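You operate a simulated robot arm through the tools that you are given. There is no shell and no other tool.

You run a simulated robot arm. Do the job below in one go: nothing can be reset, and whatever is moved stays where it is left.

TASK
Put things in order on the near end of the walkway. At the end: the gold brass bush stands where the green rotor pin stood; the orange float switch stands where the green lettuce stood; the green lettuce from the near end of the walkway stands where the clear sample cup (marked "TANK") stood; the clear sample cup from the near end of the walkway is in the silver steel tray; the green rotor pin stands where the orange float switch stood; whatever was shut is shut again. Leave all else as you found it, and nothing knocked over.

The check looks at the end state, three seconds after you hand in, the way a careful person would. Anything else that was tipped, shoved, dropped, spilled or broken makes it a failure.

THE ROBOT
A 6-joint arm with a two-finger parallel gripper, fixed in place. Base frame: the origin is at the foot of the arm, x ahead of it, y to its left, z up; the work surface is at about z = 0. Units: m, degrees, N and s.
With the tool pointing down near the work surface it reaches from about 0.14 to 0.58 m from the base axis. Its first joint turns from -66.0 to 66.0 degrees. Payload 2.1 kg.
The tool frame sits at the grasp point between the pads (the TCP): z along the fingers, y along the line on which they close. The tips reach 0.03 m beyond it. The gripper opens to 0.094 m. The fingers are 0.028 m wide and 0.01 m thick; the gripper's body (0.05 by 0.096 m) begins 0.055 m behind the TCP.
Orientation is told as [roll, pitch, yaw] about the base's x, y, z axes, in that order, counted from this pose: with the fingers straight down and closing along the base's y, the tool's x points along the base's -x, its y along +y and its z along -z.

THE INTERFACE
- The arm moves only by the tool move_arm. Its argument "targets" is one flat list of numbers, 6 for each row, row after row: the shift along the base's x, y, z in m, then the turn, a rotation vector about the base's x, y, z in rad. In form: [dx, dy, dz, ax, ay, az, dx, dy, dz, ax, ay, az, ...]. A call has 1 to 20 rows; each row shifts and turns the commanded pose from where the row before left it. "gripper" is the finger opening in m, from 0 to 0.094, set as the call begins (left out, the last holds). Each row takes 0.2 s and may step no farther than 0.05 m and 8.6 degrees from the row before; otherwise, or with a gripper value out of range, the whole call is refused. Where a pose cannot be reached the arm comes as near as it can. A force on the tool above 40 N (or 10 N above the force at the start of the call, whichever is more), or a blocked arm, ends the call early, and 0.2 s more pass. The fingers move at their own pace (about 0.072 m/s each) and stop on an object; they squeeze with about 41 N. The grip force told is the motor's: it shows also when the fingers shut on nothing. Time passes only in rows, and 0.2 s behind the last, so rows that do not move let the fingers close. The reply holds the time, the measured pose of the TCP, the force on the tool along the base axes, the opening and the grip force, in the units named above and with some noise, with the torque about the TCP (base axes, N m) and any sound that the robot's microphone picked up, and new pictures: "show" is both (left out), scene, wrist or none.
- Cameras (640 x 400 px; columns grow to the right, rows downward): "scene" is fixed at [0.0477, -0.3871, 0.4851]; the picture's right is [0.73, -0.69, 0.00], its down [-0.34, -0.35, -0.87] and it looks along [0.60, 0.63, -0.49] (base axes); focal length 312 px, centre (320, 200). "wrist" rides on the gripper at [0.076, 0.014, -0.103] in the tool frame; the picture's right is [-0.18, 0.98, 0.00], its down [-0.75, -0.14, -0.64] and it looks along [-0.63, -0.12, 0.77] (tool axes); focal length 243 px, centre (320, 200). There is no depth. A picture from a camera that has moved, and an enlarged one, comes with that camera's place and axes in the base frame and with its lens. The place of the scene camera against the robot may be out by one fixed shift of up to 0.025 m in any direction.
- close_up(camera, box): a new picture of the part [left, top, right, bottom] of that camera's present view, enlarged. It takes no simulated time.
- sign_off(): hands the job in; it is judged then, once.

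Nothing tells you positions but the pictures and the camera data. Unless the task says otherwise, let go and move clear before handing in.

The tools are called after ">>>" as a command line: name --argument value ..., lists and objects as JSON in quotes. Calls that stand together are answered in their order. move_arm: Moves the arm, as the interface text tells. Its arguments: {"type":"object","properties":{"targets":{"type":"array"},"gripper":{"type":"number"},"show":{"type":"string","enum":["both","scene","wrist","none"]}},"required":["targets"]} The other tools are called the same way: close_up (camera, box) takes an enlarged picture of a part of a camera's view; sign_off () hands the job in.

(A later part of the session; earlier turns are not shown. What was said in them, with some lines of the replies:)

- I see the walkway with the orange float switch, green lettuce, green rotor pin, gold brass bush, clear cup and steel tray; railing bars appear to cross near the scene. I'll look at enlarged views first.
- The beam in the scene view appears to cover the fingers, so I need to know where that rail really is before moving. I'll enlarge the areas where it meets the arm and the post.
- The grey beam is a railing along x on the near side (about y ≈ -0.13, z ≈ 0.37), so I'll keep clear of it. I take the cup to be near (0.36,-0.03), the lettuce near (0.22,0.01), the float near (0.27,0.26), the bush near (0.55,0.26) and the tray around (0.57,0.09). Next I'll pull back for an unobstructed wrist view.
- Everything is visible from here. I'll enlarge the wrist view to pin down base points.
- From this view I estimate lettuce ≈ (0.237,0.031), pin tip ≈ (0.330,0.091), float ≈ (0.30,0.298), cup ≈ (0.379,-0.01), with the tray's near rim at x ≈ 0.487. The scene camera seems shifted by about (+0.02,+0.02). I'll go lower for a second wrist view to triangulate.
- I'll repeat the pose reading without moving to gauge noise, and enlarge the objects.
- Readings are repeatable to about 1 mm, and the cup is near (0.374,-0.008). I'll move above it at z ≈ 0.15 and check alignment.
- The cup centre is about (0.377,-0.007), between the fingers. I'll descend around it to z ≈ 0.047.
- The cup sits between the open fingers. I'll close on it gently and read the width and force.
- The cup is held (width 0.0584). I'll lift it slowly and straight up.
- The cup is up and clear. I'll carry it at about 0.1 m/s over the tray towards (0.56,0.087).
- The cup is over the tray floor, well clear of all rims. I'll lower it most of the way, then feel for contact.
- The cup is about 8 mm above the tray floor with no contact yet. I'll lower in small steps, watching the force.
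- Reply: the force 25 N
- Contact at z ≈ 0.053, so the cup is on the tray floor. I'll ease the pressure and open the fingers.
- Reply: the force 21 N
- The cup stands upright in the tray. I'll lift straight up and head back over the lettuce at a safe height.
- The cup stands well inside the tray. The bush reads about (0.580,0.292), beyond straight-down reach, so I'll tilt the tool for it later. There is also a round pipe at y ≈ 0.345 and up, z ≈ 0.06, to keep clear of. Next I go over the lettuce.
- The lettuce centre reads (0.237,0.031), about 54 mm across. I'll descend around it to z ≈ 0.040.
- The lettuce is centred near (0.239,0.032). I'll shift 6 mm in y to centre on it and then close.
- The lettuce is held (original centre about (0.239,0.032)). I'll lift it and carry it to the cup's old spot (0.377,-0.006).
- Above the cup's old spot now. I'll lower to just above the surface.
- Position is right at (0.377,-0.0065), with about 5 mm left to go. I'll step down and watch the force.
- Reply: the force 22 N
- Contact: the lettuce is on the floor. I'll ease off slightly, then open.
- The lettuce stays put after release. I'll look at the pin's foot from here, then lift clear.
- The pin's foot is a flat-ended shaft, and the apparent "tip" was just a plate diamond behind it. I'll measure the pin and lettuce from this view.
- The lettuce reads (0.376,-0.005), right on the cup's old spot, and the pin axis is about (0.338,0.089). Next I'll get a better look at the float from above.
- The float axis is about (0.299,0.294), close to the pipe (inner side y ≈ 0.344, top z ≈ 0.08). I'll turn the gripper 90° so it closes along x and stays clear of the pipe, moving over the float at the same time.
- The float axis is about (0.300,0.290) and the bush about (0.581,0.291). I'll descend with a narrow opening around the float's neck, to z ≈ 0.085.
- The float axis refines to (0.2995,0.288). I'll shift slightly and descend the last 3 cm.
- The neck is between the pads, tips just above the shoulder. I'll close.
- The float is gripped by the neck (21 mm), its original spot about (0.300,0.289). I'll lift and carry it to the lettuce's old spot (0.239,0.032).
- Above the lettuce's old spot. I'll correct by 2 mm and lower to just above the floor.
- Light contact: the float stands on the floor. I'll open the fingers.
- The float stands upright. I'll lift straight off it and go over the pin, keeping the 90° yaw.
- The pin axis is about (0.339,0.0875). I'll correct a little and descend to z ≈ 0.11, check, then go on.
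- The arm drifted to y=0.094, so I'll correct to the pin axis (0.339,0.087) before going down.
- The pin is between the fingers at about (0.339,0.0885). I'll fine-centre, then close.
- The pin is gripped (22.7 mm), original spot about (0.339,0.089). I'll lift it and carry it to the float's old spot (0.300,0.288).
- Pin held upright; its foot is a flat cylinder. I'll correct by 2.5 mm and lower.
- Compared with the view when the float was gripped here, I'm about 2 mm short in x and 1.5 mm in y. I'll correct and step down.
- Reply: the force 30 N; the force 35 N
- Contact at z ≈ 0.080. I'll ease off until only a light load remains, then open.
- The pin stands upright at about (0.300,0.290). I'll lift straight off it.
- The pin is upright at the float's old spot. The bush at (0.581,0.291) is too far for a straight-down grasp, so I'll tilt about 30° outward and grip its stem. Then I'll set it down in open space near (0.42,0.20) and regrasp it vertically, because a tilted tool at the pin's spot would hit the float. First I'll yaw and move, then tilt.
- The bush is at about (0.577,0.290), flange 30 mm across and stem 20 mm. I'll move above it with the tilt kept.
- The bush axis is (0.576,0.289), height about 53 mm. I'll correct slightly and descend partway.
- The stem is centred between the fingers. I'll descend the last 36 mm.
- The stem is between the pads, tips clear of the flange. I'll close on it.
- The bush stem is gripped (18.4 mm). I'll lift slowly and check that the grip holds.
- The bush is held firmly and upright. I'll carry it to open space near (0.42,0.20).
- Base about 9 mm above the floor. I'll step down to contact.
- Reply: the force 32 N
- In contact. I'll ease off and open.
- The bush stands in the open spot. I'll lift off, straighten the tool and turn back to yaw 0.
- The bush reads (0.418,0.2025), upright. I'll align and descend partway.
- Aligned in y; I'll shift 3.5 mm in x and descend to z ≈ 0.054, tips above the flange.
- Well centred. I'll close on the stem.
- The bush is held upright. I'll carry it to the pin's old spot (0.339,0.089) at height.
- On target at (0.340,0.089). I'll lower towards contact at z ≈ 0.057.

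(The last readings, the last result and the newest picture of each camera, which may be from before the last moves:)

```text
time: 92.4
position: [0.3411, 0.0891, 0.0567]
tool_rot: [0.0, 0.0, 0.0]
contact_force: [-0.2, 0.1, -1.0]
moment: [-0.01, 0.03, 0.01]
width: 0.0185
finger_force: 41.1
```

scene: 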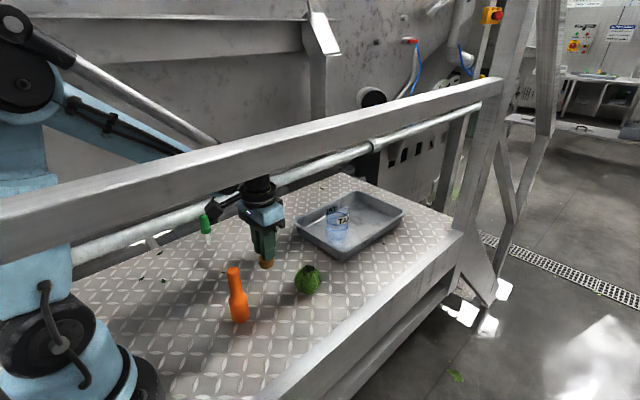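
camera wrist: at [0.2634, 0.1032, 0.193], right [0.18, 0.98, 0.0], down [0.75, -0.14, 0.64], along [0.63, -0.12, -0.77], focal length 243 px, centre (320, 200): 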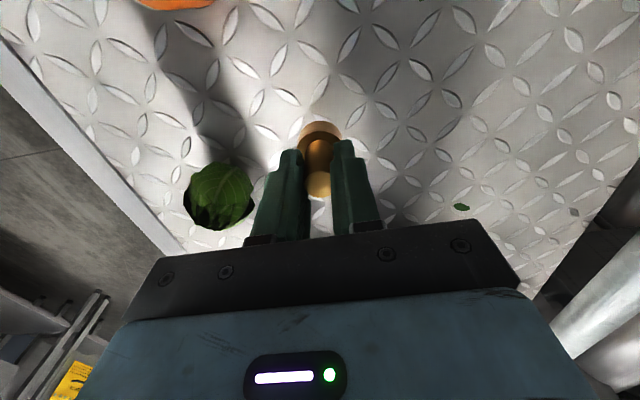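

>>> move_arm --targets '[0, 0, -0.0008, 0, 0, 0, 0, 0, 0, 0, 0, 0]' --show "none"

>>> move_arm --targets '[0, 0, -0.0005, 0, 0, 0, 0, 0, 0, 0, 0, 0]' --show "wrist"

```text
time: 93.0
position: [0.3403, 0.0884, 0.0556]
tool_rot: [0.0, -0.1, 0.0]
contact_force: [0.2, 1.1, -0.9]
moment: [0.0, -0.01, -0.03]
width: 0.0186
finger_force: 41.2
```

```text
time: 93.6
position: [0.3405, 0.0896, 0.057]
tool_rot: [0.1, 0.0, 0.1]
contact_force: [-5.0, 1.7, 32.4]
moment: [0.04, 0.15, -0.02]
width: 0.0186
finger_force: 41.1
camera wrist: at [0.2638, 0.1033, 0.157], right [0.18, 0.98, 0.0], down [0.75, -0.14, 0.64], along [0.63, -0.12, -0.77], focal length 243 px, centre (320, 200)
```

wrist: 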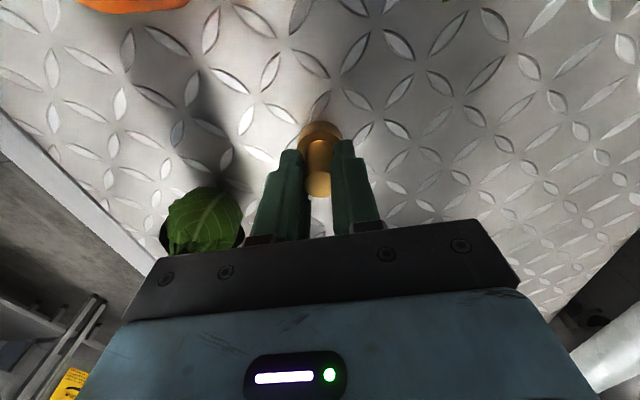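

Contact. I'll ease off and open the fingers.

>>> move_arm --targets '[0, 0, 0.0008, 0, 0, 0, 0, 0, 0, 0, 0, 0]' --show "none"

>>> move_arm --targets '[0, 0, 0, 0, 0, 0, 0, 0, 0, 0, 0, 0]' --gripper 0.05 --show "both"

>>> close_up --camera "wrist" --box '[220, 80, 420, 220]'

```text
time: 94.2
position: [0.3395, 0.0894, 0.0555]
tool_rot: [0.1, -0.1, 0.0]
contact_force: [-0.5, -0.8, 9.0]
moment: [-0.04, 0.0, 0.01]
width: 0.0187
finger_force: 40.8
```

```text
time: 94.8
position: [0.3406, 0.089, 0.0563]
tool_rot: [0.1, -0.1, -0.1]
contact_force: [0.0, 0.2, 0.7]
moment: [0.01, 0.02, 0.0]
width: 0.0498
finger_force: 0.1
camera wrist: at [0.2635, 0.1036, 0.157], right [0.18, 0.98, 0.0], down [0.75, -0.14, 0.64], along [0.63, -0.12, -0.77], focal length 243 px, centre (320, 200)
```

scene: 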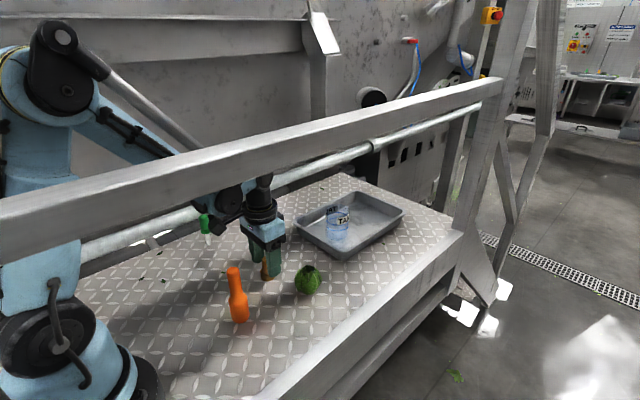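
wrist: 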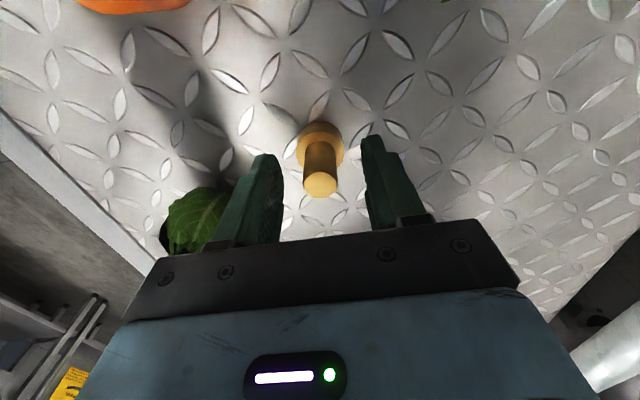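

```text
2.86 times, centred on (320, 150) of wrist
camera zoom: at [0.2635, 0.1036, 0.157], right [0.18, 0.98, 0.0], down [0.75, -0.14, 0.64], along [0.63, -0.12, -0.77], focal length 693 px, centre (320, 343)
```

zoom: 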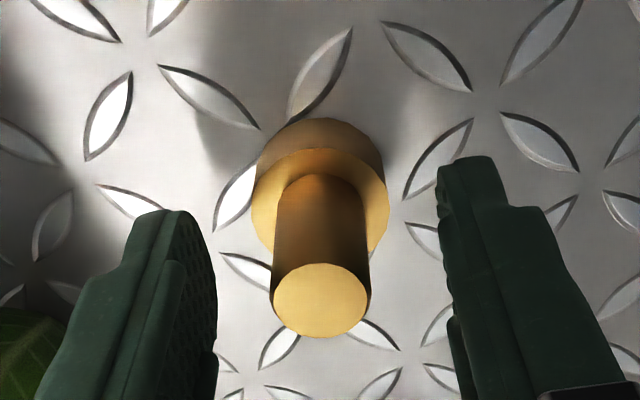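

The bush stands on the pin's old spot. I'll lift straight up and clear, then verify everything.

>>> move_arm --targets '[0, 0, 0.01, 0, 0, 0, 0, 0, 0.02, 0, 0, 0, 0, 0, 0.035, 0, 0, 0, 0, 0, 0.04, 0, 0, 0, 0, 0, 0.04, 0, 0, 0, 0, 0, 0.04, 0, 0, 0, -0.03, 0, 0.03, 0, 0, 0, -0.04, 0, 0.03, 0, 0, 0, -0.04, 0, 0.01, 0, 0, 0, 0, 0, 0, 0, 0, 0]' --gripper 0.09 --show "both"

>>> close_up --camera "scene" --box '[160, 160, 420, 340]'

>>> close_up --camera "wrist" --box '[200, 40, 520, 240]'

```text
time: 97.0
position: [0.2289, 0.0882, 0.3104]
tool_rot: [0.0, -0.2, 0.0]
contact_force: [-0.9, -0.5, -0.1]
moment: [0.0, -0.01, 0.0]
width: 0.0901
finger_force: 0.0
camera wrist: at [0.1529, 0.1032, 0.4119], right [0.18, 0.98, 0.0], down [0.75, -0.14, 0.64], along [0.63, -0.12, -0.77], focal length 243 px, centre (320, 200)
```

scene: 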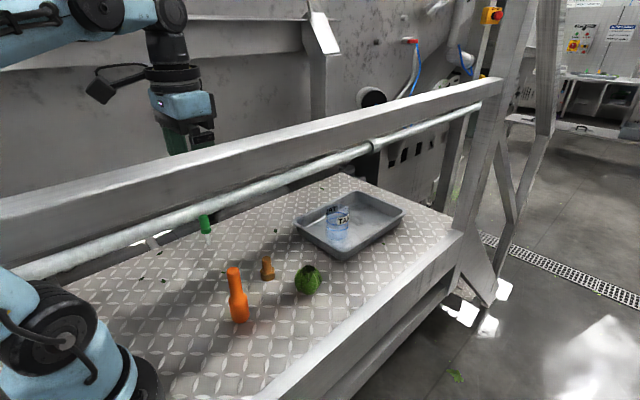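
wrist: 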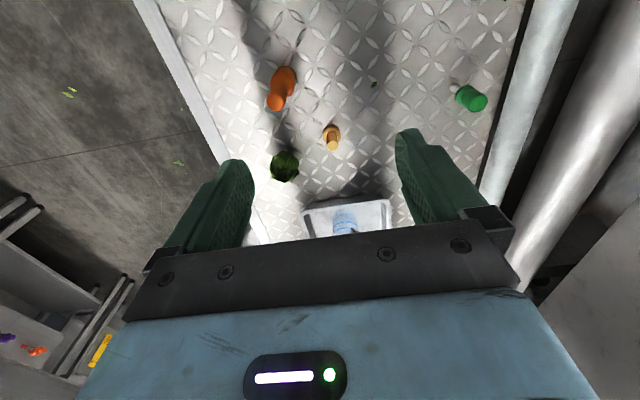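

```text
2.22 times, centred on (290, 250) of scene
camera zoom: at [0.0477, -0.3871, 0.4851], right [0.73, -0.69, 0.0], down [-0.34, -0.35, -0.87], along [0.6, 0.63, -0.49], focal length 694 px, centre (387, 89)
```

zoom: 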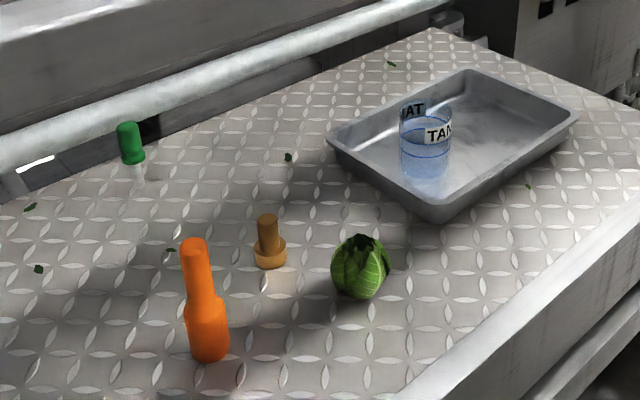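

```text
2.00 times, centred on (360, 140) of wrist
camera zoom: at [0.1529, 0.1032, 0.4119], right [0.18, 0.98, 0.0], down [0.75, -0.14, 0.64], along [0.63, -0.12, -0.77], focal length 485 px, centre (240, 320)
```

zoom: 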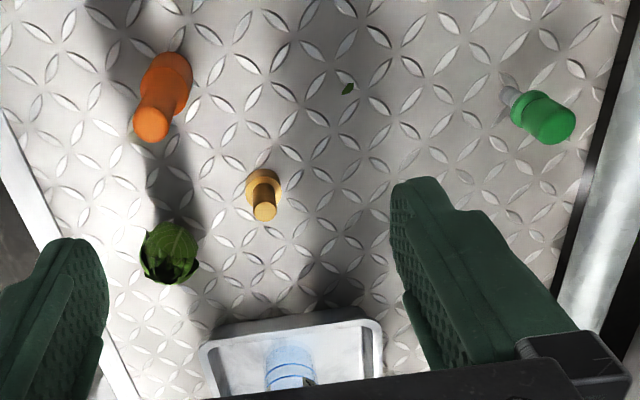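

Everything matches the original marks in the scene view:
- The pin's foot is on the float's old base point.
- The bush is on the pin's old spot.
- The float is on the lettuce's old spot.
- The lettuce is on the cup's old spot.
- The cup stands in the unmoved tray.

All objects are upright, the gripper is empty and clear, and nothing had been shut to begin with, so I'm handing in.

>>> sign_off

```text
The job is handed in.
```

I've handed the job in, and in the last pictures everything stood where you asked, upright. The result of the check hasn't come back.

| Object | Where it ended up |
|---|---|
| Brass bush | where the rotor pin stood |
| Float switch | where the lettuce stood |
| Lettuce | where the sample cup stood, at most about 5 mm off |
| Sample cup | standing in the steel tray |
| Rotor pin | where the float switch stood, about 3 mm off |

- **Extra stop for the bush:** it was too far out for a straight-down grip. I picked it up with the gripper tilted, stood it briefly on open floor, then gripped it again straight down to place it.
- **Left as found:** the tray has not moved. I saw nothing shut at the start, so there was nothing to shut again.
- **Arm:** the gripper is open, empty and clear of everything.
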